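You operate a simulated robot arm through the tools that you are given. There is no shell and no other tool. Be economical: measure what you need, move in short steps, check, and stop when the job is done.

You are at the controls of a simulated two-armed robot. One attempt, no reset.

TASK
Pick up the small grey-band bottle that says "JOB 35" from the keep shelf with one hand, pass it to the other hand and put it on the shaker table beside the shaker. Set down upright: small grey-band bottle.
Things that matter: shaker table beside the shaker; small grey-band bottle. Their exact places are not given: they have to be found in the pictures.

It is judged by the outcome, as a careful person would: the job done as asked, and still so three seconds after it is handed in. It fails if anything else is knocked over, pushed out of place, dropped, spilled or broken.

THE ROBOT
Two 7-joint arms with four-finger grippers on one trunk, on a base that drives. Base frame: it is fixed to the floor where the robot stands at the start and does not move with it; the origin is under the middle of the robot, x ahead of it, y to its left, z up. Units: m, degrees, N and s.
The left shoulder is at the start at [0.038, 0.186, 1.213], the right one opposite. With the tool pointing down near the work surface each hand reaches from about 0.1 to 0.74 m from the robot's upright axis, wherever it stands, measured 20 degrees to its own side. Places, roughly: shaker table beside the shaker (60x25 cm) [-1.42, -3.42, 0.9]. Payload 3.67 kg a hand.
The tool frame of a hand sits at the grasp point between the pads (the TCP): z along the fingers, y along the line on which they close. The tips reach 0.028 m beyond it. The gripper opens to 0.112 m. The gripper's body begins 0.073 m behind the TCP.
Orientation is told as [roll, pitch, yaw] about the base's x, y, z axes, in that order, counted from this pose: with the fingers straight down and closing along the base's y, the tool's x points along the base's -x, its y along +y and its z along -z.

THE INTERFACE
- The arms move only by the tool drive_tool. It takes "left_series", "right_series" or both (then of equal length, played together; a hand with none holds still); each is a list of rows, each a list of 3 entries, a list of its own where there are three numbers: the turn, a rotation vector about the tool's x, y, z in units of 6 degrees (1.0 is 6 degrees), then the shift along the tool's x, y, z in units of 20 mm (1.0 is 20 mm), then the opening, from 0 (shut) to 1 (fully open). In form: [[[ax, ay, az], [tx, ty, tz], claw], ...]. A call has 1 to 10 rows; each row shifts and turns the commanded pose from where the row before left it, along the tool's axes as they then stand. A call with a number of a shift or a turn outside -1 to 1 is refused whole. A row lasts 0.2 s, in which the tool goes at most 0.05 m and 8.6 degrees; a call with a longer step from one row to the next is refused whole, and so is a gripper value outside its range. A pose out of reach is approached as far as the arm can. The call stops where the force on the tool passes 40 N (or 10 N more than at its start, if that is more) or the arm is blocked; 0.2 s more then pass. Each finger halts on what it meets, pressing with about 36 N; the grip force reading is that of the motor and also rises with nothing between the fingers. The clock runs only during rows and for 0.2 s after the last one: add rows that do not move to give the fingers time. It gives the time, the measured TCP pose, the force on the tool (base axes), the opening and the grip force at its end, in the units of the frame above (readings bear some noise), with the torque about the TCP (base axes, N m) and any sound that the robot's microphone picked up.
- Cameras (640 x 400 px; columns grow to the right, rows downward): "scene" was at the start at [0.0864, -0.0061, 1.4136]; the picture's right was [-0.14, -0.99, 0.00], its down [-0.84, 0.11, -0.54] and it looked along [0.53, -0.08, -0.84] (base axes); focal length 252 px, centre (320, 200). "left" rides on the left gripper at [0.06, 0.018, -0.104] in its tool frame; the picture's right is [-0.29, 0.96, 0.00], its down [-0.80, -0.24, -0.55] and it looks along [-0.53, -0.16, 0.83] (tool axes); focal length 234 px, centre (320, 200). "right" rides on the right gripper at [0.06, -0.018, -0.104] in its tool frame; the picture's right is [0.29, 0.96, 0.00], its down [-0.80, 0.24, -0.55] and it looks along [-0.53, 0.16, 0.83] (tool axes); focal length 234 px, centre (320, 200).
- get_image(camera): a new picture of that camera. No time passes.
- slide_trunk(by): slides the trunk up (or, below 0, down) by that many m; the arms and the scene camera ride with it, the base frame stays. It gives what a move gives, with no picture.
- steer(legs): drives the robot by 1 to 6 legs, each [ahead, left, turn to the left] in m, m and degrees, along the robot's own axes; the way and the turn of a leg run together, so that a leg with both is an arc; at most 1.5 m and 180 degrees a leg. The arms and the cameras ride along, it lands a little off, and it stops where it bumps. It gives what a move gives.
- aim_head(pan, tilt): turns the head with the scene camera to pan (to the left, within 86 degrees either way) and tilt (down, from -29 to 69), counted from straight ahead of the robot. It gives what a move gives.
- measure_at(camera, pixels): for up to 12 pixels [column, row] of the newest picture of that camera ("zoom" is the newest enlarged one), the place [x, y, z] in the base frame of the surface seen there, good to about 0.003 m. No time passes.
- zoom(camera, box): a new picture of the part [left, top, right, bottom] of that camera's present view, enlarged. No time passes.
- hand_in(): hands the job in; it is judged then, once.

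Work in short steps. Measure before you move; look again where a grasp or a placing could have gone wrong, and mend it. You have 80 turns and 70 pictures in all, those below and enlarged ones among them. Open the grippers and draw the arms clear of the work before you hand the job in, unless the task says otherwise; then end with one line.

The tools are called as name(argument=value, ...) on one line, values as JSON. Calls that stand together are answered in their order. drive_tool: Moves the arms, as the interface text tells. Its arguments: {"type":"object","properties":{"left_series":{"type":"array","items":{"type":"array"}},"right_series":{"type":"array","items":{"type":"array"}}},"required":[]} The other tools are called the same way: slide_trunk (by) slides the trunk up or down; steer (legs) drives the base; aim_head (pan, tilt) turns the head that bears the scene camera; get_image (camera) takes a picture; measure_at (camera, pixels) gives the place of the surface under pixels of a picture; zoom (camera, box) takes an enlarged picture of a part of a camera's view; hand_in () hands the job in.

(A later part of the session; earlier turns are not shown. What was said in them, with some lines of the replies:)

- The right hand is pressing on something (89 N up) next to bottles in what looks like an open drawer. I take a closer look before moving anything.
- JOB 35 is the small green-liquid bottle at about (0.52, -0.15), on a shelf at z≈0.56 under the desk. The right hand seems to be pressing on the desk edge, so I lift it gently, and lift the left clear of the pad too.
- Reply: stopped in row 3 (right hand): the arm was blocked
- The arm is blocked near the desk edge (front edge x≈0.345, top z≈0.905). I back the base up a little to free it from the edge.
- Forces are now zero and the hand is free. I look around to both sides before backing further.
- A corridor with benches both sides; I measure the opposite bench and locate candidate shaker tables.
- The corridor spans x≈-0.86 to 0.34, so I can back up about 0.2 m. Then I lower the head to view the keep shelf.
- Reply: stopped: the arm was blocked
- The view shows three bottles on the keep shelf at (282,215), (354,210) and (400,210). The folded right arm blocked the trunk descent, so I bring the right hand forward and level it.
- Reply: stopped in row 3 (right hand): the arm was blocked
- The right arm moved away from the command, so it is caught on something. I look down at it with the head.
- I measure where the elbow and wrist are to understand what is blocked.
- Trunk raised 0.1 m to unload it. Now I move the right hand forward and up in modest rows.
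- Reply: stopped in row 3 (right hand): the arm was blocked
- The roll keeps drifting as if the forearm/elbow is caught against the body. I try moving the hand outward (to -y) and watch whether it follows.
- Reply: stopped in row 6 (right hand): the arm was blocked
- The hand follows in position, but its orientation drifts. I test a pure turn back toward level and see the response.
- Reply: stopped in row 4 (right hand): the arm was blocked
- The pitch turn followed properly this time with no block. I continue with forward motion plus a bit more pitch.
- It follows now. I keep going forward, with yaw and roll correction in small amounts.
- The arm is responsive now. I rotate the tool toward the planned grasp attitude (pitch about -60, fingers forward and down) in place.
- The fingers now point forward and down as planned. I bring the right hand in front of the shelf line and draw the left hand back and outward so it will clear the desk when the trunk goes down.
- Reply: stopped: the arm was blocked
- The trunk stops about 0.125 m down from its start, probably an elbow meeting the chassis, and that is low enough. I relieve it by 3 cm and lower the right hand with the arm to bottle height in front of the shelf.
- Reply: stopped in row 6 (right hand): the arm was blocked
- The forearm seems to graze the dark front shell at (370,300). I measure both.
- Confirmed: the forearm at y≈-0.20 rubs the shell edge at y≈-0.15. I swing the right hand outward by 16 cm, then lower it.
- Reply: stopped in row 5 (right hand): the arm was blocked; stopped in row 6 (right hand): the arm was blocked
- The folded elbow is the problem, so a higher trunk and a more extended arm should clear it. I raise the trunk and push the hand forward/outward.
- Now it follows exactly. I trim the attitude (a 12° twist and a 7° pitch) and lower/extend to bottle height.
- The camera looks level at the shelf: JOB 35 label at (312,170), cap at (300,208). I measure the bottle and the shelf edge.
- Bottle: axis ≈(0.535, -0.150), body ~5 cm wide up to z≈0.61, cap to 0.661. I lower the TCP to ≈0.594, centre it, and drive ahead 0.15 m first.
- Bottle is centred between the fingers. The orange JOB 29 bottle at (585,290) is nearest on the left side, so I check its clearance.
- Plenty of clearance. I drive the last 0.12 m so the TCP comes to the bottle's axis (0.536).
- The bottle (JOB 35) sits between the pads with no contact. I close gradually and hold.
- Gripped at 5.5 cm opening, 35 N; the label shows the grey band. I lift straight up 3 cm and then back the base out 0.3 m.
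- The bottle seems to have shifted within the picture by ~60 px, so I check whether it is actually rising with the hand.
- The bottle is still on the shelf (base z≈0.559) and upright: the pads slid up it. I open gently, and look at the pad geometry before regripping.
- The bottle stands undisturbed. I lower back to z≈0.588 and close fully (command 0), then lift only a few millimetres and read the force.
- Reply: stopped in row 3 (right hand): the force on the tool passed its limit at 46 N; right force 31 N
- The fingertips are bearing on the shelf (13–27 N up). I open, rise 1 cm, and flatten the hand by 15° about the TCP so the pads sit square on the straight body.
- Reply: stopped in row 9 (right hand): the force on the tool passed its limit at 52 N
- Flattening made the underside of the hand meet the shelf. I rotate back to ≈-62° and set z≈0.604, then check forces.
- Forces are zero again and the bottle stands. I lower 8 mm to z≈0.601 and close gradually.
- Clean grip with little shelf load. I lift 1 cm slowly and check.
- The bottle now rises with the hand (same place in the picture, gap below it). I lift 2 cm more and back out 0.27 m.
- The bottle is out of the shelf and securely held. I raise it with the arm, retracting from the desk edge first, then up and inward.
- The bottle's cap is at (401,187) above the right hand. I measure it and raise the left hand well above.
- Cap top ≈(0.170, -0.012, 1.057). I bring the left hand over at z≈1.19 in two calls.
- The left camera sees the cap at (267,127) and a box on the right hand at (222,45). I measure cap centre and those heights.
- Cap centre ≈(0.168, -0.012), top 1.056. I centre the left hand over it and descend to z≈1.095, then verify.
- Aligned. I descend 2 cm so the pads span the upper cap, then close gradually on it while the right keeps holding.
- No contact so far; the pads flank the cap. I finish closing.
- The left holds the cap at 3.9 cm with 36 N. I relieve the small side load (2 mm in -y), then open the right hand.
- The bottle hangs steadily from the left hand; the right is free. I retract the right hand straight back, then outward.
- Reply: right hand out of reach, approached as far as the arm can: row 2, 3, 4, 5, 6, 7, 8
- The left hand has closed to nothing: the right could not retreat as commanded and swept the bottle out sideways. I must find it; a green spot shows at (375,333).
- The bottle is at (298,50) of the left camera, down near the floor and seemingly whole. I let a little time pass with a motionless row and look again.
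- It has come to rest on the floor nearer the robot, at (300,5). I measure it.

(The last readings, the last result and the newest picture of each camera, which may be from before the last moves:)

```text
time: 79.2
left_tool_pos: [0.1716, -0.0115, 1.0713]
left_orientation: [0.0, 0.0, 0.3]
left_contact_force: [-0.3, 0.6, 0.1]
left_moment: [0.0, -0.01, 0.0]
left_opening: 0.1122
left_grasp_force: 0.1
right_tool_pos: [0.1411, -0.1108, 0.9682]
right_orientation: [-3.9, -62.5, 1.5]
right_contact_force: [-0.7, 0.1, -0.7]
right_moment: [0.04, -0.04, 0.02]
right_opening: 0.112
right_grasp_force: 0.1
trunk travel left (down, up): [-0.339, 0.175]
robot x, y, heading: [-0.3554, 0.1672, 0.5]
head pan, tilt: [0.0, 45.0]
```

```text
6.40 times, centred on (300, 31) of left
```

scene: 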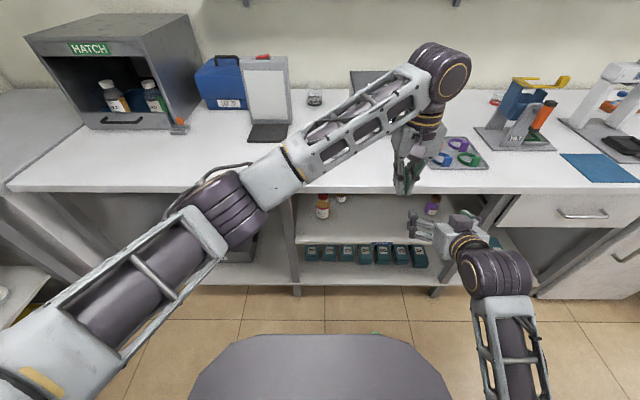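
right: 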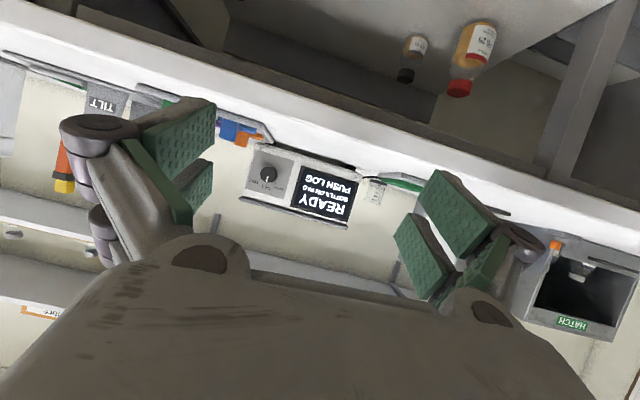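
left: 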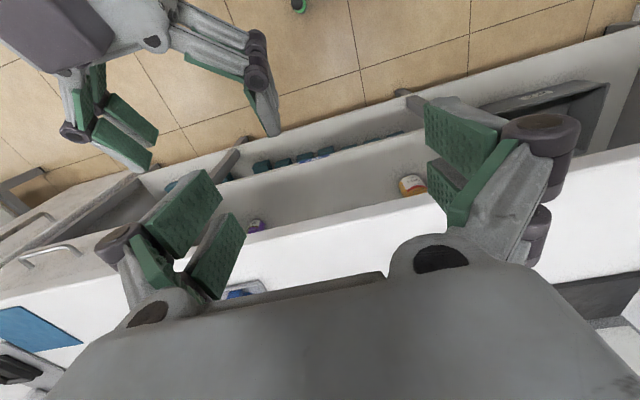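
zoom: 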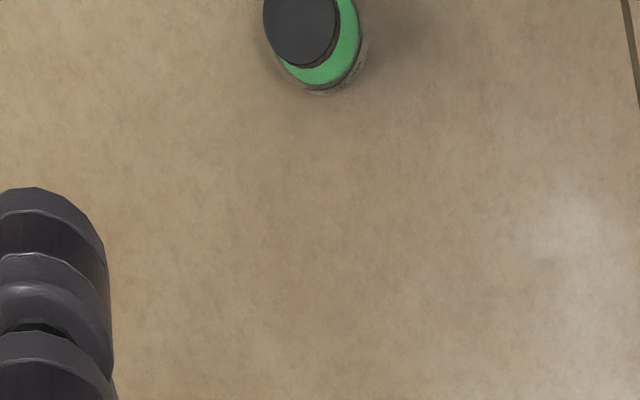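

Luckily the bottle stands upright and whole on the floor near (-0.03, -0.03), cap top z≈0.103. I separate the hands carefully: left up and outward, then right outward.

drive_tool(left_series=[[[0, 0, 0], [0, 0, -1], 1], [[0, 0, 0], [0, 0, -1], 1], [[0, 0, 0], [0, 0, -1], 1], [[0, 0, 0], [0, 1, -1], 1], [[0, 0, 0], [0, 1, 0], 1], [[0, 0, 0], [0, 1, 0], 1], [[0, 0, 0], [0, 1, 0], 1], [[0, 0, 0], [0, 1, 0], 1], [[0, 0, 0], [0, 1, 0], 1], [[0, 0, 0], [0, 1, 0], 1]])

drive_tool(left_series=[[[0, 0, 0], [0, 1, 0], 1], [[0, 0, 0], [0, 1, 0], 1], [[0, 0, 0], [0, 1, 0], 1], [[0, 0, 0], [0, 1, 0], 1], [[0, 0, 0], [0, 1, 0], 1], [[0, 0, 0], [0, 1, 0], 1], [[0, 0, 0], [0, 1, 0], 1], [[0, 0, 0], [0, 1, 0], 1]], right_series=[[[0, 0, 0], [0, -1, 0], 1], [[0, 0, 0], [0, -1, 0], 1], [[0, 0, 0], [0, -1, 0], 1], [[0, 0, 0], [0, -1, 0], 1], [[0, 0, 0], [0, -1, 0], 1], [[0, 0, 0], [0, -1, 0], 1], [[0, 0, 0], [0, -1, 0], 1], [[0, 0, 0], [0, -1, 0], 1]])

steer(legs=[[0, 0, -60]])

get_image(camera="left")

```text
time: 81.4
left_tool_pos: [0.1683, 0.1293, 1.1515]
left_orientation: [-0.2, 0.1, 0.4]
left_contact_force: [0.0, 1.1, 0.1]
left_moment: [0.0, -0.02, -0.01]
left_opening: 0.112
left_grasp_force: 0.1
right_tool_pos: [0.1398, -0.1096, 0.968]
right_orientation: [-4.2, -62.5, 1.6]
right_contact_force: [-0.8, 0.3, -0.3]
right_moment: [0.0, 0.0, -0.04]
right_opening: 0.1119
right_grasp_force: 0.1
trunk travel left (down, up): [-0.339, 0.175]
robot x, y, heading: [-0.356, 0.1723, 0.2]
head pan, tilt: [0.0, 45.0]
```

```text
time: 83.2
left_tool_pos: [0.1685, 0.2883, 1.151]
left_orientation: [0.0, 0.0, 0.3]
left_contact_force: [-0.3, -0.6, -0.9]
left_moment: [0.06, 0.02, 0.01]
left_opening: 0.1122
left_grasp_force: 0.0
right_tool_pos: [0.132, -0.2705, 0.9755]
right_orientation: [-4.0, -62.6, 1.6]
right_contact_force: [-0.2, -0.6, -0.5]
right_moment: [-0.01, 0.05, -0.03]
right_opening: 0.112
right_grasp_force: 0.2
trunk travel left (down, up): [-0.339, 0.175]
robot x, y, heading: [-0.3578, 0.1655, 0.5]
head pan, tilt: [0.0, 45.0]
```

```text
time: 86.5
left_tool_pos: [0.0037, -0.2299, 1.1505]
left_orientation: [0.0, 0.0, -60.5]
left_contact_force: [-0.5, 0.5, 0.2]
left_moment: [-0.01, 0.03, -0.02]
left_opening: 0.112
left_grasp_force: 0.1
right_tool_pos: [-0.5016, -0.473, 0.975]
right_orientation: [-4.0, -62.4, -59.1]
right_contact_force: [0.0, 0.6, 0.4]
right_moment: [0.03, 0.0, 0.01]
right_opening: 0.1123
right_grasp_force: 0.1
trunk travel left (down, up): [-0.339, 0.175]
robot x, y, heading: [-0.3565, 0.1727, -60.1]
head pan, tilt: [0.0, 45.0]
```

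```text
18 pictures are left
```

left: 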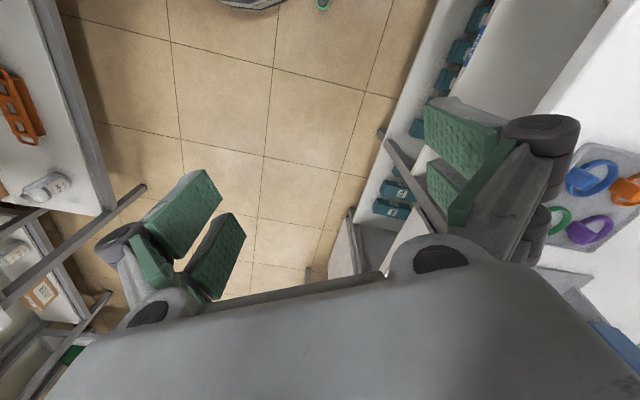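

The bottle still stands at (323,5), with the chassis rim at (255,4). I measure both.

measure_at(camera="left", pixels=[[322, 4], [319, 3], [325, 10], [330, 5], [255, 4], [255, 10], [230, 3], [280, 3]])

```text
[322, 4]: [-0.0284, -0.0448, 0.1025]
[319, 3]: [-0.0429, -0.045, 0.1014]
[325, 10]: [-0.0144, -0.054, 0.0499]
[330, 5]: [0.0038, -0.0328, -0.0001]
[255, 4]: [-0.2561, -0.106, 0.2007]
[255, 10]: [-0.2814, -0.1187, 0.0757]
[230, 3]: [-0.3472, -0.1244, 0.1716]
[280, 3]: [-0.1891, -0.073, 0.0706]
```

Bottle centre ≈(-0.029,-0.036), i.e. 0.345 ahead and 0.18 left of the robot; chassis radius is 0.30 so it's clear. I try lowering the trunk with the arms extended as they are, watching for a block.

slide_trunk(by=-0.15)

slide_trunk(by=-0.18)

```text
time: 88.3
left_tool_pos: [0.0048, -0.2322, 1.0028]
left_orientation: [0.0, 0.0, -60.4]
left_contact_force: [-0.2, 0.6, 0.3]
left_moment: [-0.04, -0.02, 0.02]
left_opening: 0.1121
left_grasp_force: 0.2
right_tool_pos: [-0.5022, -0.4728, 0.8269]
right_orientation: [-4.0, -62.5, -59.1]
right_contact_force: [0.7, -0.1, 0.2]
right_moment: [0.03, 0.01, -0.02]
right_opening: 0.1121
right_grasp_force: 0.1
trunk travel left (down, up): [-0.189, 0.325]
robot x, y, heading: [-0.3591, 0.1665, -60.5]
head pan, tilt: [0.0, 45.0]
```

```text
time: 90.3
left_tool_pos: [0.0051, -0.23, 0.823]
left_orientation: [0.0, 0.0, -60.5]
left_contact_force: [0.0, -0.1, -0.6]
left_moment: [0.02, 0.02, -0.01]
left_opening: 0.1119
left_grasp_force: 0.0
right_tool_pos: [-0.5022, -0.4734, 0.6473]
right_orientation: [-4.0, -62.5, -59.0]
right_contact_force: [-0.6, 0.4, 0.3]
right_moment: [-0.01, 0.03, -0.02]
right_opening: 0.112
right_grasp_force: 0.0
trunk travel left (down, up): [-0.009, 0.505]
robot x, y, heading: [-0.3564, 0.1699, -60.2]
head pan, tilt: [0.0, 45.0]
```

The trunk went all the way down. Now the left hand descends toward a point above the bottle in two calls, then I look.

drive_tool(left_series=[[[0, 0, 0], [0.46, 0.17, 1], 1], [[0, 0, 0], [0.46, 0.17, 1], 1], [[0, 0, 0], [0.46, 0.17, 1], 1], [[0, 0, 0], [0.46, 0.17, 1], 1], [[0, 0, 0], [0.46, 0.17, 1], 1], [[0, 0, 0], [0.46, 0.17, 1], 1], [[0, 0, 0], [0.46, 0.17, 1], 1], [[0, 0, 0], [0.46, 0.17, 1], 1], [[0, 0, 0], [0.46, 0.17, 1], 1], [[0, 0, 0], [0.46, 0.17, 1], 1]])

drive_tool(left_series=[[[0, 0, 0], [0.46, 0.17, 1], 1], [[0, 0, 0], [0.46, 0.17, 1], 1], [[0, 0, 0], [0.46, 0.17, 1], 1], [[0, 0, 0], [0.46, 0.17, 1], 1], [[0, 0, 0], [0.46, 0.17, 1], 1], [[0, 0, 0], [0.46, 0.17, 1], 1], [[0, 0, 0], [0.46, 0.17, 1], 1], [[0, 0, 0], [0.46, 0.17, 1], 1]])

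get_image(camera="left")

```text
time: 92.5
left_tool_pos: [-0.0109, -0.134, 0.6208]
left_orientation: [-0.1, 0.0, -60.4]
left_contact_force: [-0.3, -1.1, -0.4]
left_moment: [0.0, 0.04, 0.0]
left_opening: 0.1119
left_grasp_force: 0.0
right_tool_pos: [-0.502, -0.4734, 0.6466]
right_orientation: [-3.9, -62.5, -59.2]
right_contact_force: [-0.1, -0.1, -0.6]
right_moment: [-0.01, 0.01, -0.03]
right_opening: 0.112
right_grasp_force: 0.0
trunk travel left (down, up): [-0.009, 0.505]
robot x, y, heading: [-0.3549, 0.1708, -60.5]
head pan, tilt: [0.0, 45.0]
```

```text
time: 94.3
left_tool_pos: [-0.0251, -0.0549, 0.4618]
left_orientation: [-0.1, 0.0, -60.4]
left_contact_force: [-0.1, -0.1, 0.1]
left_moment: [0.02, 0.02, 0.01]
left_opening: 0.1119
left_grasp_force: 0.1
right_tool_pos: [-0.5022, -0.4724, 0.6457]
right_orientation: [-3.9, -62.5, -59.2]
right_contact_force: [0.1, 0.1, 0.9]
right_moment: [0.0, -0.01, 0.03]
right_opening: 0.112
right_grasp_force: 0.0
trunk travel left (down, up): [-0.009, 0.505]
robot x, y, heading: [-0.3583, 0.1691, -60.4]
head pan, tilt: [0.0, 45.0]
```

```text
17 pictures are left
```

left: 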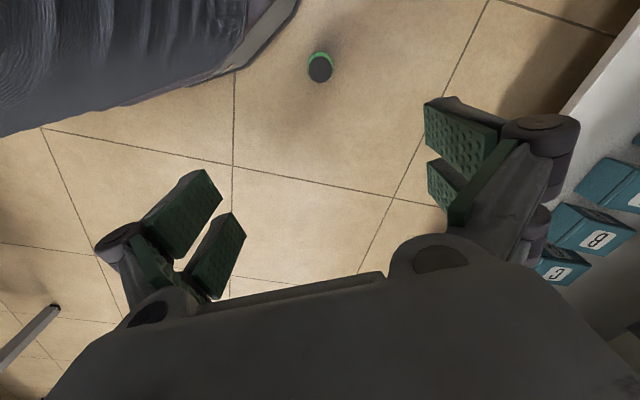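

The bottle is visible upright at (320,68). I measure its cap for the exact centre.

measure_at(camera="left", pixels=[[320, 70], [312, 70], [328, 70], [320, 60], [320, 79], [320, 90], [255, 55]])

```text
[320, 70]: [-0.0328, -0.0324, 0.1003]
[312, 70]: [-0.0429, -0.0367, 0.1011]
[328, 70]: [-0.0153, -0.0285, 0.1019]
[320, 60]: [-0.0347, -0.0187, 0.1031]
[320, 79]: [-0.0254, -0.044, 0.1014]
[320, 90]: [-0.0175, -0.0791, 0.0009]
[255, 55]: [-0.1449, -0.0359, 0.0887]
```

Cap centre ≈(-0.031, -0.032), top 0.102. I correct 23 mm back and 6 mm left and descend to just above it.

drive_tool(left_series=[[[0, 0, 0], [0.58, 0.15, 1], 1], [[0, 0, 0], [0.57, 0.15, 1], 1], [[0, 0, 0], [0, 0, 1], 1], [[0, 0, 0], [0, 0, 1], 1], [[0, 0, 0], [0, 0, 1], 1], [[0, 0, 0], [0, 0, 1], 1], [[0, 0, 0], [0, 0, 1], 1], [[0, 0, 0], [0, 0, 1], 1], [[0, 0, 0], [0, 0, 1], 1], [[0, 0, 0], [0, 0, 1], 1]])

drive_tool(left_series=[[[0, 0, 0], [0, 0, 1], 1], [[0, 0, 0], [0, 0, 1], 1], [[0, 0, 0], [0, 0, 1], 1], [[0, 0, 0], [0, 0, 1], 1], [[0, 0, 0], [0, 0, 1], 1], [[0, 0, 0], [0, 0, 0.8], 1]])

get_image(camera="left")

```text
time: 96.5
left_tool_pos: [-0.0298, -0.0333, 0.2616]
left_orientation: [0.0, 0.0, -60.4]
left_contact_force: [1.4, -0.2, 0.9]
left_moment: [0.01, 0.0, 0.02]
left_opening: 0.1116
left_grasp_force: 0.1
right_tool_pos: [-0.5013, -0.4738, 0.6463]
right_orientation: [-4.0, -62.5, -59.3]
right_contact_force: [0.7, 0.0, 0.0]
right_moment: [0.02, 0.0, 0.0]
right_opening: 0.1122
right_grasp_force: 0.0
trunk travel left (down, up): [-0.009, 0.505]
robot x, y, heading: [-0.3555, 0.1697, -60.3]
head pan, tilt: [0.0, 45.0]
```

```text
time: 97.9
left_tool_pos: [-0.0315, -0.0322, 0.1455]
left_orientation: [-0.1, -0.1, -60.4]
left_contact_force: [0.6, -0.1, 0.2]
left_moment: [-0.02, -0.02, -0.02]
left_opening: 0.1119
left_grasp_force: 0.1
right_tool_pos: [-0.5014, -0.4747, 0.6454]
right_orientation: [-4.0, -62.5, -59.2]
right_contact_force: [0.9, 0.7, -0.8]
right_moment: [-0.04, -0.02, 0.03]
right_opening: 0.112
right_grasp_force: 0.1
trunk travel left (down, up): [-0.009, 0.505]
robot x, y, heading: [-0.3542, 0.1695, -60.5]
head pan, tilt: [0.0, 45.0]
```

```text
16 pictures are left
```

left: 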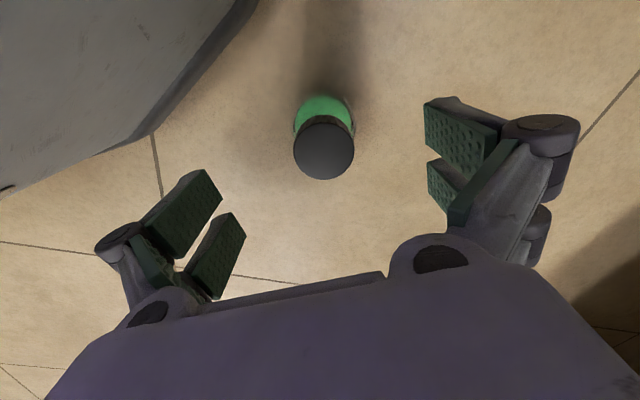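

Well aligned. I descend to z≈0.109 so the pads cover the cap and close.

drive_tool(left_series=[[[0, 0, 0], [0, 0, 0.9], 1], [[0, 0, 0], [0, 0, 0.9], 1], [[0, 0, 0], [0, 0, 0], 0.75], [[0, 0, 0], [0, 0, 0], 0.55], [[0, 0, 0], [0, 0, 0], 0.42], [[0, 0, 0], [0, 0, 0], 0.35], [[0, 0, 0], [0, 0, 0], 0.25], [[0, 0, 0], [0, 0, 0], 0.05], [[0, 0, 0], [0, 0, 0], 0.05], [[0, 0, 0], [0, 0, 0], 0.05]])

drive_tool(left_series=[[[0, 0, 0], [0, 0, -0.3], 0.05], [[0, 0, 0], [0, 0, -0.5], 0.05], [[0, 0, 0], [0, 0, -0.7], 0.05], [[0, 0, 0], [0, 0, 0], 0.05]])

get_image(camera="left")

```text
time: 100.1
left_tool_pos: [-0.0312, -0.0334, 0.1111]
left_orientation: [0.0, -0.1, -60.4]
left_contact_force: [1.5, 1.3, 1.3]
left_moment: [0.04, -0.03, 0.01]
left_opening: 0.0371
left_grasp_force: 36.4
right_tool_pos: [-0.5018, -0.4718, 0.6472]
right_orientation: [-3.9, -62.5, -59.2]
right_contact_force: [-0.1, -0.2, 0.3]
right_moment: [-0.01, 0.0, 0.03]
right_opening: 0.112
right_grasp_force: 0.1
trunk travel left (down, up): [-0.009, 0.505]
robot x, y, heading: [-0.3563, 0.1688, -60.6]
head pan, tilt: [0.0, 45.0]
```

```text
time: 101.1
left_tool_pos: [-0.0314, -0.0331, 0.1399]
left_orientation: [0.0, 0.0, -60.3]
left_contact_force: [0.5, -0.3, -1.7]
left_moment: [-0.03, -0.05, 0.01]
left_opening: 0.0368
left_grasp_force: 35.8
right_tool_pos: [-0.5014, -0.474, 0.6457]
right_orientation: [-4.0, -62.6, -59.2]
right_contact_force: [0.2, 0.0, -1.1]
right_moment: [-0.01, 0.0, 0.02]
right_opening: 0.1119
right_grasp_force: 0.1
trunk travel left (down, up): [-0.009, 0.505]
robot x, y, heading: [-0.3578, 0.1717, -60.2]
head pan, tilt: [0.0, 45.0]
```

```text
15 pictures are left
```

left: 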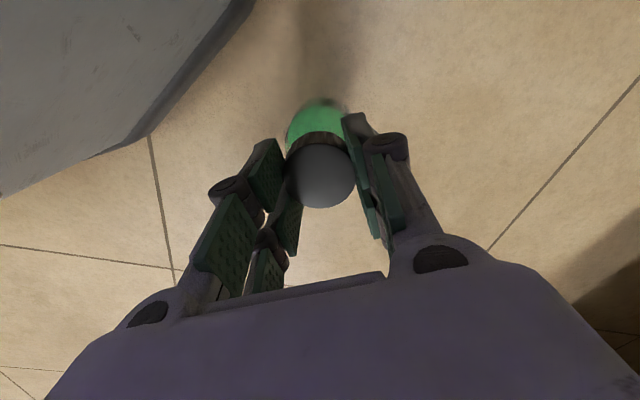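

The bottle is lifted and held upright (3.7 cm, 36 N). I raise the left hand along the same path, bring the right hand in a bit, then raise the trunk.

drive_tool(left_series=[[[0, 0, 0], [0, 0, -1], 0.05], [[0, 0, 0], [0, 0, -1], 0.05], [[0, 0, 0], [0, 0, -1], 0.05], [[0, 0, 0], [0, 0, -1], 0.05], [[0, 0, 0], [0, 0, -1], 0.05], [[0, 0, 0], [-0.3, 0, -1], 0.05], [[0, 0, 0], [-0.5, 0, -1], 0.05], [[0, 0, 0], [-0.5, 0, -1], 0.05], [[0, 0, 0], [-0.5, 0, -1], 0.05], [[0, 0, 0], [-0.5, 0, -1], 0.05]])

drive_tool(left_series=[[[0, 0, 0], [-0.5, 0, -1], 0.05], [[0, 0, 0], [-0.5, 0, -1], 0.05], [[0, 0, 0], [-0.5, 0, -1], 0.05], [[0, 0, 0], [-0.5, 0, -1], 0.05], [[0, 0, 0], [-0.5, 0, -1], 0.05], [[0, 0, 0], [-0.5, 0, -1], 0.05], [[0, 0, 0], [-0.5, 0, -1], 0.05], [[0, 0, 0], [-0.5, 0, -1], 0.05]], right_series=[[[0, 0, 0], [0, 1, 0], 1], [[0, 0, 0], [0, 1, 0], 1], [[0, 0, 0], [0, 1, 0], 1], [[0, 0, 0], [0, 1, 0], 1], [[0, 0, 0], [0, 1, 0], 1], [[0, 0, 0], [0, 1, 0], 1], [[0, 0, 0], [0, 1, 0], 1], [[0, 0, 0], [0, 1, 0], 1]])

slide_trunk(by=0.4)

get_image(camera="scene")

```text
time: 103.3
left_tool_pos: [-0.009, -0.0738, 0.3413]
left_orientation: [0.0, -0.1, -60.4]
left_contact_force: [0.8, 0.6, -1.9]
left_moment: [0.01, 0.01, -0.04]
left_opening: 0.0371
left_grasp_force: 36.2
right_tool_pos: [-0.5013, -0.4734, 0.6461]
right_orientation: [-4.0, -62.5, -59.2]
right_contact_force: [0.2, -0.5, 0.4]
right_moment: [-0.01, 0.03, -0.01]
right_opening: 0.1119
right_grasp_force: 0.1
trunk travel left (down, up): [-0.009, 0.505]
robot x, y, heading: [-0.3574, 0.1691, -60.0]
head pan, tilt: [0.0, 45.0]
```

```text
time: 105.1
left_tool_pos: [0.0308, -0.1447, 0.501]
left_orientation: [0.0, 0.0, -60.4]
left_contact_force: [-0.8, -1.1, -1.1]
left_moment: [0.0, 0.0, -0.04]
left_opening: 0.0369
left_grasp_force: 36.0
right_tool_pos: [-0.358, -0.4031, 0.6408]
right_orientation: [-3.9, -62.4, -59.0]
right_contact_force: [0.2, 0.1, -0.9]
right_moment: [0.02, -0.01, -0.01]
right_opening: 0.1121
right_grasp_force: 0.2
trunk travel left (down, up): [-0.009, 0.505]
robot x, y, heading: [-0.3549, 0.1706, -60.4]
head pan, tilt: [0.0, 45.0]
```

```text
time: 108.9
left_tool_pos: [0.0323, -0.1429, 0.8995]
left_orientation: [0.0, 0.0, -60.3]
left_contact_force: [0.4, 0.0, -1.8]
left_moment: [0.04, -0.03, 0.05]
left_opening: 0.0368
left_grasp_force: 36.2
right_tool_pos: [-0.3578, -0.4032, 1.0394]
right_orientation: [-4.0, -62.3, -59.3]
right_contact_force: [-0.4, -0.4, -0.1]
right_moment: [-0.01, -0.01, 0.01]
right_opening: 0.1121
right_grasp_force: 0.1
trunk travel left (down, up): [-0.409, 0.105]
robot x, y, heading: [-0.3581, 0.1684, -60.2]
head pan, tilt: [0.0, 45.0]
```

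```text
14 pictures are left
```

scene: 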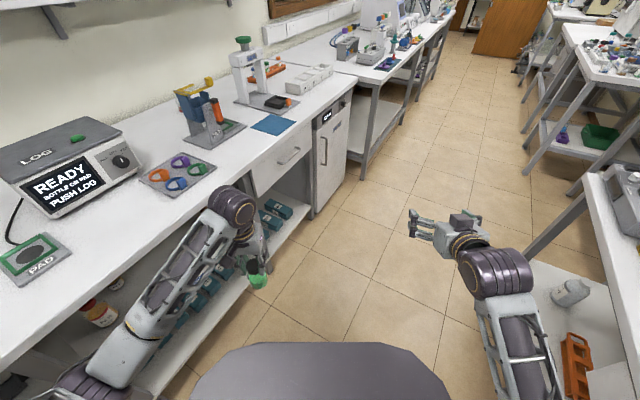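

The bottle hangs upright in the left hand at (258,280), and the corridor ahead is clear. I raise the left hand, then turn to heading -90 and drive 2.6 m down the corridor.

drive_tool(left_series=[[[0, 0, 0], [0, 0, -1], 0.05], [[0, 0, 0], [0, 0, -1], 0.05], [[0, 0, 0], [0, 0, -1], 0.05], [[0, 0, 0], [0, 0, -1], 0.05], [[0, 0, 0], [0, 0, -1], 0.05], [[0, 0, 0], [0, 0, -1], 0.05], [[0, 0, 0], [0, 0, -1], 0.05], [[0, 0, 0], [0, 0, -1], 0.05], [[0, 0, 0], [0, 0, -1], 0.05], [[0, 0, 0], [0, 0, -1], 0.05]])

steer(legs=[[0, 0, -30], [1.3, 0, 0], [1.3, 0, 0]])

aim_head(pan=-50, tilt=30)

get_image(camera="scene")

```text
time: 111.1
left_tool_pos: [0.0308, -0.1441, 1.0985]
left_orientation: [0.0, 0.1, -60.4]
left_contact_force: [0.2, 0.0, -2.9]
left_moment: [0.01, -0.01, -0.01]
left_opening: 0.0373
left_grasp_force: 36.3
right_tool_pos: [-0.3581, -0.4021, 1.0398]
right_orientation: [-4.0, -62.5, -59.2]
right_contact_force: [0.5, -0.7, 0.0]
right_moment: [0.02, -0.02, 0.02]
right_opening: 0.1123
right_grasp_force: 0.1
trunk travel left (down, up): [-0.409, 0.105]
robot x, y, heading: [-0.3555, 0.1693, -60.4]
head pan, tilt: [0.0, 45.0]
```

```text
time: 126.0
left_tool_pos: [-0.201, -2.9298, 1.0958]
left_orientation: [0.0, 0.0, -90.2]
left_contact_force: [0.0, -0.2, -1.9]
left_moment: [-0.02, -0.02, -0.01]
left_opening: 0.0366
left_grasp_force: 36.4
right_tool_pos: [-0.6675, -2.9613, 1.041]
right_orientation: [-4.0, -62.4, -88.9]
right_contact_force: [-0.1, -0.7, 0.0]
right_moment: [0.01, 0.04, -0.01]
right_opening: 0.112
right_grasp_force: 0.0
trunk travel left (down, up): [-0.409, 0.105]
robot x, y, heading: [-0.3817, -2.4648, -90.1]
head pan, tilt: [0.0, 45.0]
```

```text
time: 127.1
left_tool_pos: [-0.2018, -2.9296, 1.0964]
left_orientation: [-0.1, 0.0, -90.2]
left_contact_force: [0.4, -0.7, -2.1]
left_moment: [-0.01, -0.03, 0.0]
left_opening: 0.0371
left_grasp_force: 36.1
right_tool_pos: [-0.6685, -2.9598, 1.04]
right_orientation: [-3.9, -62.4, -88.9]
right_contact_force: [-0.3, 0.1, 0.6]
right_moment: [0.04, 0.02, 0.01]
right_opening: 0.1122
right_grasp_force: 0.0
trunk travel left (down, up): [-0.409, 0.105]
robot x, y, heading: [-0.3823, -2.4626, -90.0]
head pan, tilt: [-50.0, 30.0]
```

```text
13 pictures are left
```

scene: 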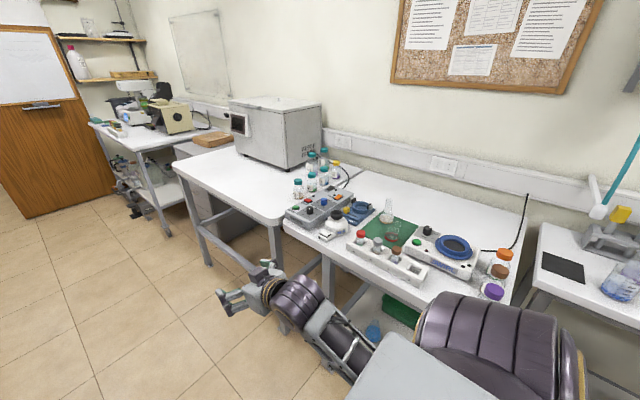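

I see a large grey box unit at (275,130) on a bench with free white table to its front-left. I measure around it and zoom.

measure_at(camera="scene", pixels=[[225, 165], [265, 195], [250, 215], [190, 170], [300, 165], [250, 160], [330, 185], [300, 190], [315, 160], [290, 225], [240, 130], [200, 150]])

zoom(camera="scene", box=[160, 80, 400, 230])

```text
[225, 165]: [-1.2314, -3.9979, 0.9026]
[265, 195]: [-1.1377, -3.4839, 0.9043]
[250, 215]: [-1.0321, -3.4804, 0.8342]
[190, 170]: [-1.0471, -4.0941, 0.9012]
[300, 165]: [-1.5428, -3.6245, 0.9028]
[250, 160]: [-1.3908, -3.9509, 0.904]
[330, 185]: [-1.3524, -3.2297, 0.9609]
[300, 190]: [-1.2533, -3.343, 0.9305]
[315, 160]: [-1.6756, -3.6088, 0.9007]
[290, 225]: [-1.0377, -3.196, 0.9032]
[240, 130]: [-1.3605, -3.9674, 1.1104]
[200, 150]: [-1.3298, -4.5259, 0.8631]
```

```text
2.67 times, centred on (280, 155) of scene
```

zoom: 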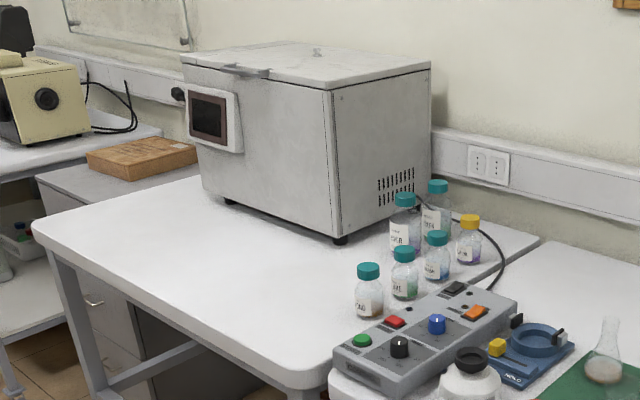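

The grey shaker stands at y≈-3.6…-3.97; the strip beside it is y≈-3.3…-3.54, with teal-cap bottles at x≤-1.25. A free spot is about (-1.17, -3.47). I raise the right hand out of the way, drive alongside and turn to face the table.

drive_tool(right_series=[[[0, 0, 0], [-0.89, 0, -0.46], 1], [[0, 0, 0], [-0.89, 0, -0.46], 1], [[0, 0, 0], [-0.89, 0, -0.46], 1], [[0, 0, 0], [-0.89, 0, -0.46], 1], [[0, 0, 0], [-0.89, 0, -0.46], 1], [[0, 0, 0], [-0.89, 0, -0.46], 1], [[0, 0, 0], [-0.89, 0, -0.46], 1], [[0, 0, 0], [-0.89, 0, -0.46], 1]])

steer(legs=[[0.827, 0, 0], [0, 0, -90]])

aim_head(pan=8, tilt=40)

get_image(camera="scene")

```text
time: 128.9
left_tool_pos: [-0.2007, -2.93, 1.0979]
left_orientation: [0.0, 0.0, -90.2]
left_contact_force: [0.0, 0.0, -2.5]
left_moment: [0.03, 0.0, 0.0]
left_opening: 0.0369
left_grasp_force: 35.9
right_tool_pos: [-0.6643, -2.9991, 1.1877]
right_orientation: [-4.1, -62.4, -88.8]
right_contact_force: [0.4, -0.2, 0.4]
right_moment: [-0.03, 0.0, 0.0]
right_opening: 0.1119
right_grasp_force: 0.1
right hand out of reach, approached as far as the arm can: row 1, 2, 3, 4, 5, 7
trunk travel left (down, up): [-0.409, 0.105]
robot x, y, heading: [-0.3804, -2.4641, -90.5]
head pan, tilt: [-50.0, 30.0]
```

```text
time: 137.7
left_tool_pos: [-0.8512, -3.4668, 1.0971]
left_orientation: [0.0, 0.0, 179.5]
left_contact_force: [0.0, 0.5, -1.5]
left_moment: [-0.01, 0.01, -0.01]
left_opening: 0.0369
left_grasp_force: 35.9
right_tool_pos: [-0.9177, -3.0022, 1.1878]
right_orientation: [-4.0, -62.3, -179.3]
right_contact_force: [0.0, 0.4, -0.1]
right_moment: [-0.01, 0.02, 0.02]
right_opening: 0.1123
right_grasp_force: 0.2
trunk travel left (down, up): [-0.409, 0.105]
robot x, y, heading: [-0.3851, -3.2866, 179.5]
head pan, tilt: [-50.0, 30.0]
```

```text
time: 138.9
left_tool_pos: [-0.8509, -3.4652, 1.0982]
left_orientation: [0.0, 0.1, 179.4]
left_contact_force: [0.8, 0.1, -2.4]
left_moment: [-0.02, -0.01, -0.02]
left_opening: 0.0365
left_grasp_force: 35.8
right_tool_pos: [-0.9176, -3.0026, 1.1872]
right_orientation: [-4.1, -62.4, -179.3]
right_contact_force: [0.4, -0.2, 0.1]
right_moment: [0.04, 0.02, -0.02]
right_opening: 0.1121
right_grasp_force: 0.0
trunk travel left (down, up): [-0.409, 0.105]
robot x, y, heading: [-0.382, -3.2895, 179.4]
head pan, tilt: [8.0, 40.0]
```

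```text
11 pictures are left
```

scene: 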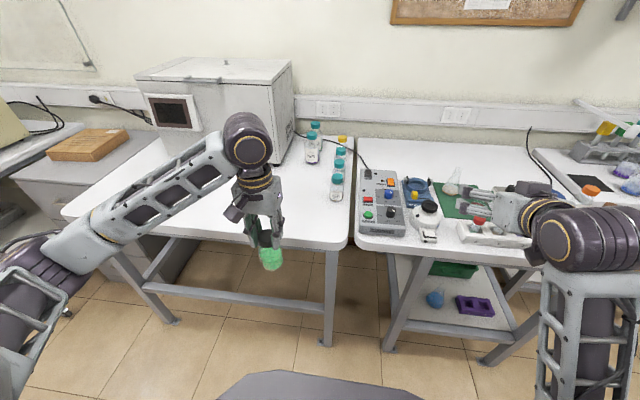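

Facing the table; the bottle hangs at (270,255). I measure the table's edges and neighbouring bottles.

measure_at(camera="scene", pixels=[[336, 185], [336, 173], [337, 163], [312, 155], [270, 200], [305, 215], [320, 243], [350, 230], [300, 175], [270, 258], [340, 150], [290, 158]])

zoom(camera="scene", box=[220, 110, 420, 280])

```text
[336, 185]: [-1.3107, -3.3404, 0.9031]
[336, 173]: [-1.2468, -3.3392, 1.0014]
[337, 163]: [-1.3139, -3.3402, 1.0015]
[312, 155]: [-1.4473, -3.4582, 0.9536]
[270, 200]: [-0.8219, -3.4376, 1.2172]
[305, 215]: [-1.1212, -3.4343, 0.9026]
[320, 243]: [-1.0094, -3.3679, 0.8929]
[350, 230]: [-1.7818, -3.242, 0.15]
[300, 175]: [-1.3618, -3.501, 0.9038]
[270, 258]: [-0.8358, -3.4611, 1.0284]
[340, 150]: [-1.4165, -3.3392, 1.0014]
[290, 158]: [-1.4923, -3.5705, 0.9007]
```

```text
2.35 times, centred on (320, 195) of scene
```

zoom: 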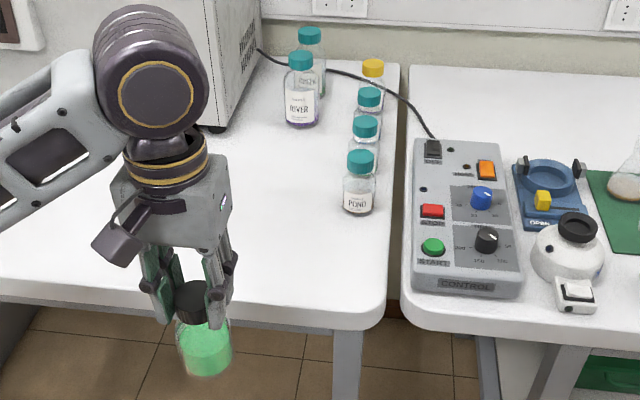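

The free spot (-1.18, -3.465) is ≥0.12 m from the PONO row (y=-3.34) and far from RIVER. I drive 0.2 m ahead, then extend the left arm 13 cm over it.

steer(legs=[[0.2, 0, 0]])

drive_tool(left_series=[[[0, 0, 0], [-1, 0, 0], 0.05], [[0, 0, 0], [-1, 0, 0], 0.05], [[0, 0, 0], [-1, 0, 0], 0.05], [[0, 0, 0], [-1, 0, 0], 0.05], [[0, 0, 0], [-1, 0, 0], 0.05], [[0, 0, 0], [-1, 0, 0], 0.05], [[0, 0, 0], [-0.4, 0, 0], 0.05]])

get_image(camera="scene")

```text
time: 140.6
left_tool_pos: [-1.0519, -3.4634, 1.0978]
left_orientation: [0.0, 0.1, 179.4]
left_contact_force: [-0.5, -0.2, -1.8]
left_moment: [0.03, 0.01, 0.0]
left_opening: 0.0368
left_grasp_force: 35.6
right_tool_pos: [-1.1167, -2.9999, 1.1884]
right_orientation: [-3.9, -62.5, -179.3]
right_contact_force: [0.5, -0.6, -0.7]
right_moment: [-0.01, 0.04, 0.02]
right_opening: 0.112
right_grasp_force: 0.0
trunk travel left (down, up): [-0.409, 0.105]
robot x, y, heading: [-0.5855, -3.2833, 179.5]
head pan, tilt: [8.0, 40.0]
```

```text
time: 142.2
left_tool_pos: [-1.1808, -3.461, 1.0986]
left_orientation: [0.0, 0.0, 179.4]
left_contact_force: [0.2, 0.1, -2.4]
left_moment: [0.02, -0.01, 0.02]
left_opening: 0.0361
left_grasp_force: 35.9
right_tool_pos: [-1.1175, -2.9991, 1.1886]
right_orientation: [-4.0, -62.4, -179.3]
right_contact_force: [0.9, 0.0, -0.2]
right_moment: [-0.01, -0.01, -0.03]
right_opening: 0.1119
right_grasp_force: 0.0
trunk travel left (down, up): [-0.409, 0.105]
robot x, y, heading: [-0.5837, -3.2873, 179.3]
head pan, tilt: [8.0, 40.0]
```

```text
9 pictures are left
```

scene: 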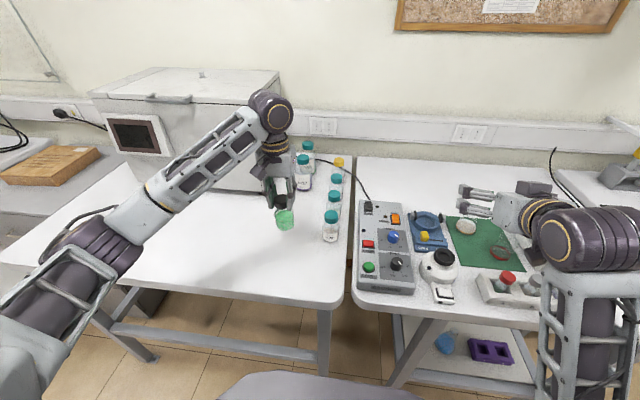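

The bottle is over free table. I descend 7.2 cm, then check the gap before touching down.

drive_tool(left_series=[[[0, 0, 0], [0, 0, 0.9], 0.05], [[0, 0, 0], [0, 0, 0.9], 0.05], [[0, 0, 0], [0, 0, 0.9], 0.05], [[0, 0, 0], [0, 0, 0.9], 0.05], [[0, 0, 0], [0, 0, 0], 0.05]])

zoom(camera="scene", box=[220, 120, 380, 280])

measure_at(camera="zoom", pixels=[[260, 300], [265, 330], [265, 340], [265, 350], [265, 360]])

```text
time: 143.4
left_tool_pos: [-1.1783, -3.4613, 1.025]
left_orientation: [0.0, 0.0, 179.4]
left_contact_force: [-0.5, -0.2, -2.3]
left_moment: [0.03, 0.01, -0.04]
left_opening: 0.0367
left_grasp_force: 35.9
right_tool_pos: [-1.1172, -3.0001, 1.1869]
right_orientation: [-3.9, -62.4, -179.4]
right_contact_force: [-0.6, -1.3, -0.9]
right_moment: [-0.01, 0.01, 0.02]
right_opening: 0.1121
right_grasp_force: 0.0
trunk travel left (down, up): [-0.409, 0.105]
robot x, y, heading: [-0.5865, -3.288, 179.3]
head pan, tilt: [8.0, 40.0]
```

```text
2.50 times, centred on (300, 200) of scene
```

zoom: 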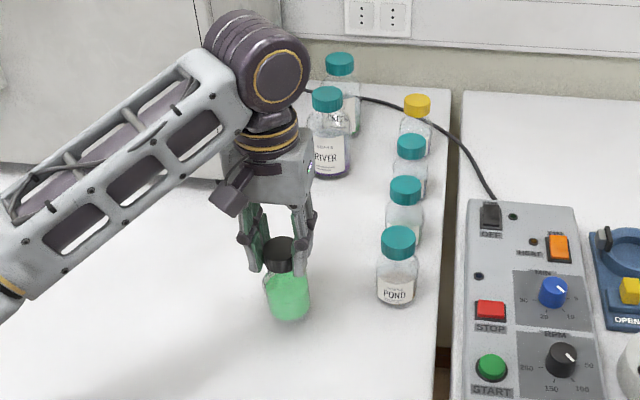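

```text
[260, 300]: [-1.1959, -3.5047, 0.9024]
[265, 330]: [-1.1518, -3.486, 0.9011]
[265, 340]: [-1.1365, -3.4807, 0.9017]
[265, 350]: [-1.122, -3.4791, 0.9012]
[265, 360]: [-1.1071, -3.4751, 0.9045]
```

About 12 mm remain. I ease down in small rows and watch the force.

drive_tool(left_series=[[[0, 0, 0], [0, 0, 0.2], 0.05], [[0, 0, 0], [0, 0, 0.2], 0.05], [[0, 0, 0], [0, 0, 0.1], 0.05], [[0, 0, 0], [0, 0, 0], 0.05]])

```text
time: 144.4
left_tool_pos: [-1.1805, -3.4622, 1.0148]
left_orientation: [0.0, 0.1, 179.3]
left_contact_force: [-0.5, 0.1, -1.2]
left_moment: [0.0, 0.0, -0.02]
left_opening: 0.0368
left_grasp_force: 35.8
right_tool_pos: [-1.117, -2.9995, 1.1885]
right_orientation: [-4.0, -62.4, -179.3]
right_contact_force: [0.0, 0.0, -0.5]
right_moment: [-0.01, 0.0, -0.05]
right_opening: 0.1119
right_grasp_force: 0.1
trunk travel left (down, up): [-0.409, 0.105]
robot x, y, heading: [-0.5895, -3.2844, 179.4]
head pan, tilt: [8.0, 40.0]
```

The load is just starting to drop. I go down 2 mm more at a time.

drive_tool(left_series=[[[0, 0, 0], [0, 0, 0.08], 0.05], [[0, 0, 0], [0, 0, 0.08], 0.05], [[0, 0, 0], [0, 0, 0], 0.05]])

```text
time: 145.2
left_tool_pos: [-1.1788, -3.4628, 1.0117]
left_orientation: [0.1, 0.1, 179.5]
left_contact_force: [0.3, -1.3, -1.0]
left_moment: [-0.01, 0.01, -0.03]
left_opening: 0.0367
left_grasp_force: 35.6
right_tool_pos: [-1.1169, -3.0005, 1.1886]
right_orientation: [-4.0, -62.4, -179.3]
right_contact_force: [0.0, -0.6, 0.6]
right_moment: [-0.01, 0.04, 0.05]
right_opening: 0.1118
right_grasp_force: 0.0
trunk travel left (down, up): [-0.409, 0.105]
robot x, y, heading: [-0.5887, -3.284, 179.5]
head pan, tilt: [8.0, 40.0]
```

drive_tool(left_series=[[[0, 0, 0], [0, 0, 0.08], 0.05], [[0, 0, 0], [0, 0, 0.08], 0.05], [[0, 0, 0], [0, 0, 0], 0.05]])

zoom(camera="scene", box=[260, 170, 340, 230])

```text
time: 146.0
left_tool_pos: [-1.1789, -3.4625, 1.0107]
left_orientation: [0.0, -0.1, 179.4]
left_contact_force: [0.6, -0.3, 8.9]
left_moment: [-0.27, -0.03, 0.0]
left_opening: 0.0366
left_grasp_force: 36.7
right_tool_pos: [-1.1167, -3.0003, 1.188]
right_orientation: [-4.0, -62.5, -179.4]
right_contact_force: [-0.3, -0.2, -0.1]
right_moment: [0.0, 0.0, -0.03]
right_opening: 0.1118
right_grasp_force: 0.1
trunk travel left (down, up): [-0.409, 0.105]
robot x, y, heading: [-0.5858, -3.2859, 179.4]
head pan, tilt: [8.0, 40.0]
```

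```text
6.67 times, centred on (300, 200) of scene
```

zoom: 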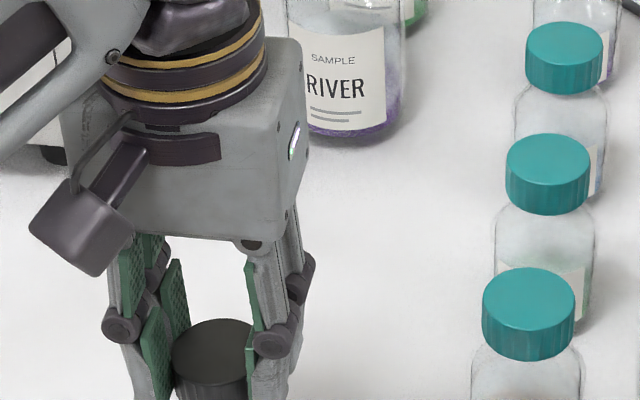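

Contact made (9 N up). I relax 1 mm, open gradually, then lift straight up.

drive_tool(left_series=[[[0, 0, 0], [0, 0, -0.03], 0.1], [[0, 0, 0], [0, 0, 0], 0.34], [[0, 0, 0], [0, 0, 0], 0.4], [[0, 0, 0], [0, 0, 0], 0.5], [[0, 0, 0], [0, 0, 0], 0.65], [[0, 0, 0], [0, 0, 0], 0.8], [[0, 0, 0], [0, 0, 0], 0.8]])

drive_tool(left_series=[[[0, 0, 0], [0, 0, -0.5], 0.8], [[0, 0, 0], [0, 0, -0.8], 0.8], [[0, 0, 0], [0, 0, -1], 0.8], [[0, 0, 0], [0, 0, -1], 0.8], [[0, 0, 0], [0, 0, -1], 0.8], [[0, 0, 0], [0, 0, -1], 0.8], [[0, 0, 0], [0, 0, -1], 0.8], [[0, 0, 0], [0, 0, -1], 0.8]])

get_image(camera="left")

```text
time: 147.6
left_tool_pos: [-1.1801, -3.4623, 1.0094]
left_orientation: [0.0, 0.0, 179.3]
left_contact_force: [0.2, -0.1, 0.0]
left_moment: [-0.03, 0.0, -0.04]
left_opening: 0.0897
left_grasp_force: 0.2
right_tool_pos: [-1.118, -2.9998, 1.1887]
right_orientation: [-4.0, -62.4, -179.3]
right_contact_force: [-1.5, 0.9, 0.4]
right_moment: [0.01, 0.0, 0.01]
right_opening: 0.1122
right_grasp_force: 0.1
trunk travel left (down, up): [-0.409, 0.105]
robot x, y, heading: [-0.588, -3.287, 179.3]
head pan, tilt: [8.0, 40.0]
```

```text
time: 149.4
left_tool_pos: [-1.1795, -3.4627, 1.1569]
left_orientation: [0.1, 0.0, 179.4]
left_contact_force: [0.4, 0.4, 0.1]
left_moment: [0.03, -0.02, -0.01]
left_opening: 0.0897
left_grasp_force: 0.1
right_tool_pos: [-1.1183, -3.0003, 1.1885]
right_orientation: [-4.0, -62.5, -179.4]
right_contact_force: [-0.9, -0.8, -0.3]
right_moment: [0.02, -0.01, -0.03]
right_opening: 0.1118
right_grasp_force: 0.0
trunk travel left (down, up): [-0.409, 0.105]
robot x, y, heading: [-0.5869, -3.285, 179.3]
head pan, tilt: [8.0, 40.0]
```

```text
6 pictures are left
```

left: 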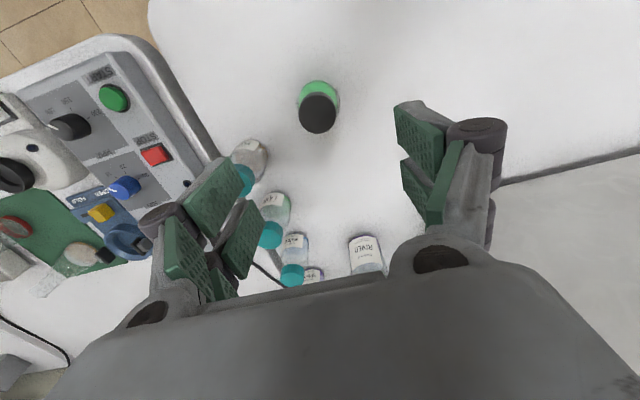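

The bottle stands upright at (318,110) with its neighbours undisturbed. I back the robot 0.3 m away so both arms are clear, and take a final look.

steer(legs=[[-0.28, 0, 0]])

get_image(camera="scene")

zoom(camera="scene", box=[220, 110, 420, 280])

```text
time: 151.3
left_tool_pos: [-0.9066, -3.4651, 1.1554]
left_orientation: [0.0, 0.2, 179.5]
left_contact_force: [0.1, 0.0, -0.4]
left_moment: [-0.01, 0.05, 0.0]
left_opening: 0.0898
left_grasp_force: 0.2
right_tool_pos: [-0.8459, -3.0044, 1.1874]
right_orientation: [-4.0, -62.4, -179.2]
right_contact_force: [-0.4, 0.3, -0.6]
right_moment: [0.01, -0.03, -0.01]
right_opening: 0.1119
right_grasp_force: 0.0
trunk travel left (down, up): [-0.409, 0.105]
robot x, y, heading: [-0.3087, -3.2883, 179.4]
head pan, tilt: [8.0, 40.0]
```

```text
5 pictures are left
```

scene: 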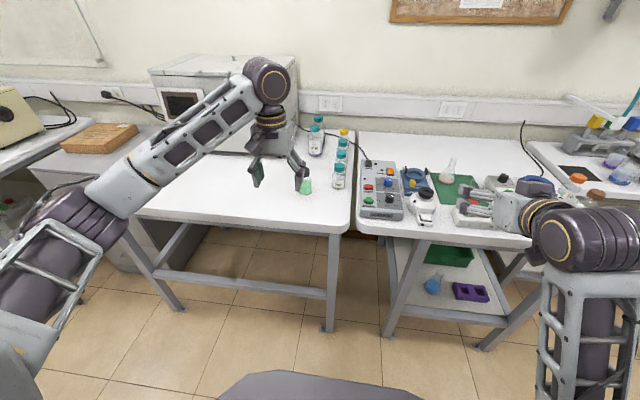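

```text
2.35 times, centred on (320, 195) of scene
```

zoom: 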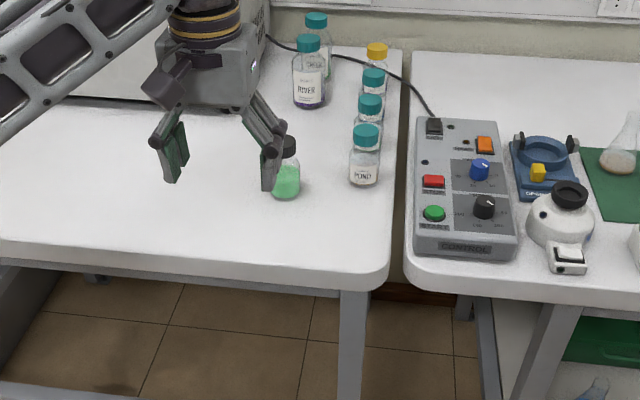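

The bottle stands upright on the table beside the shaker, nothing else has moved, and both hands are open and clear. I hand the job in.

hand_in()

```text
The job is handed in.
```

The small grey-band JOB 35 bottle stands upright on the shaker table beside the shaker. It did not get there cleanly: right after the pass from right to left hand, the right hand knocked it out and it fell about 1 m to the floor. It landed upright and looked whole, so I picked it up with the left hand and set it down from there. Nothing else looks moved in the last pictures.
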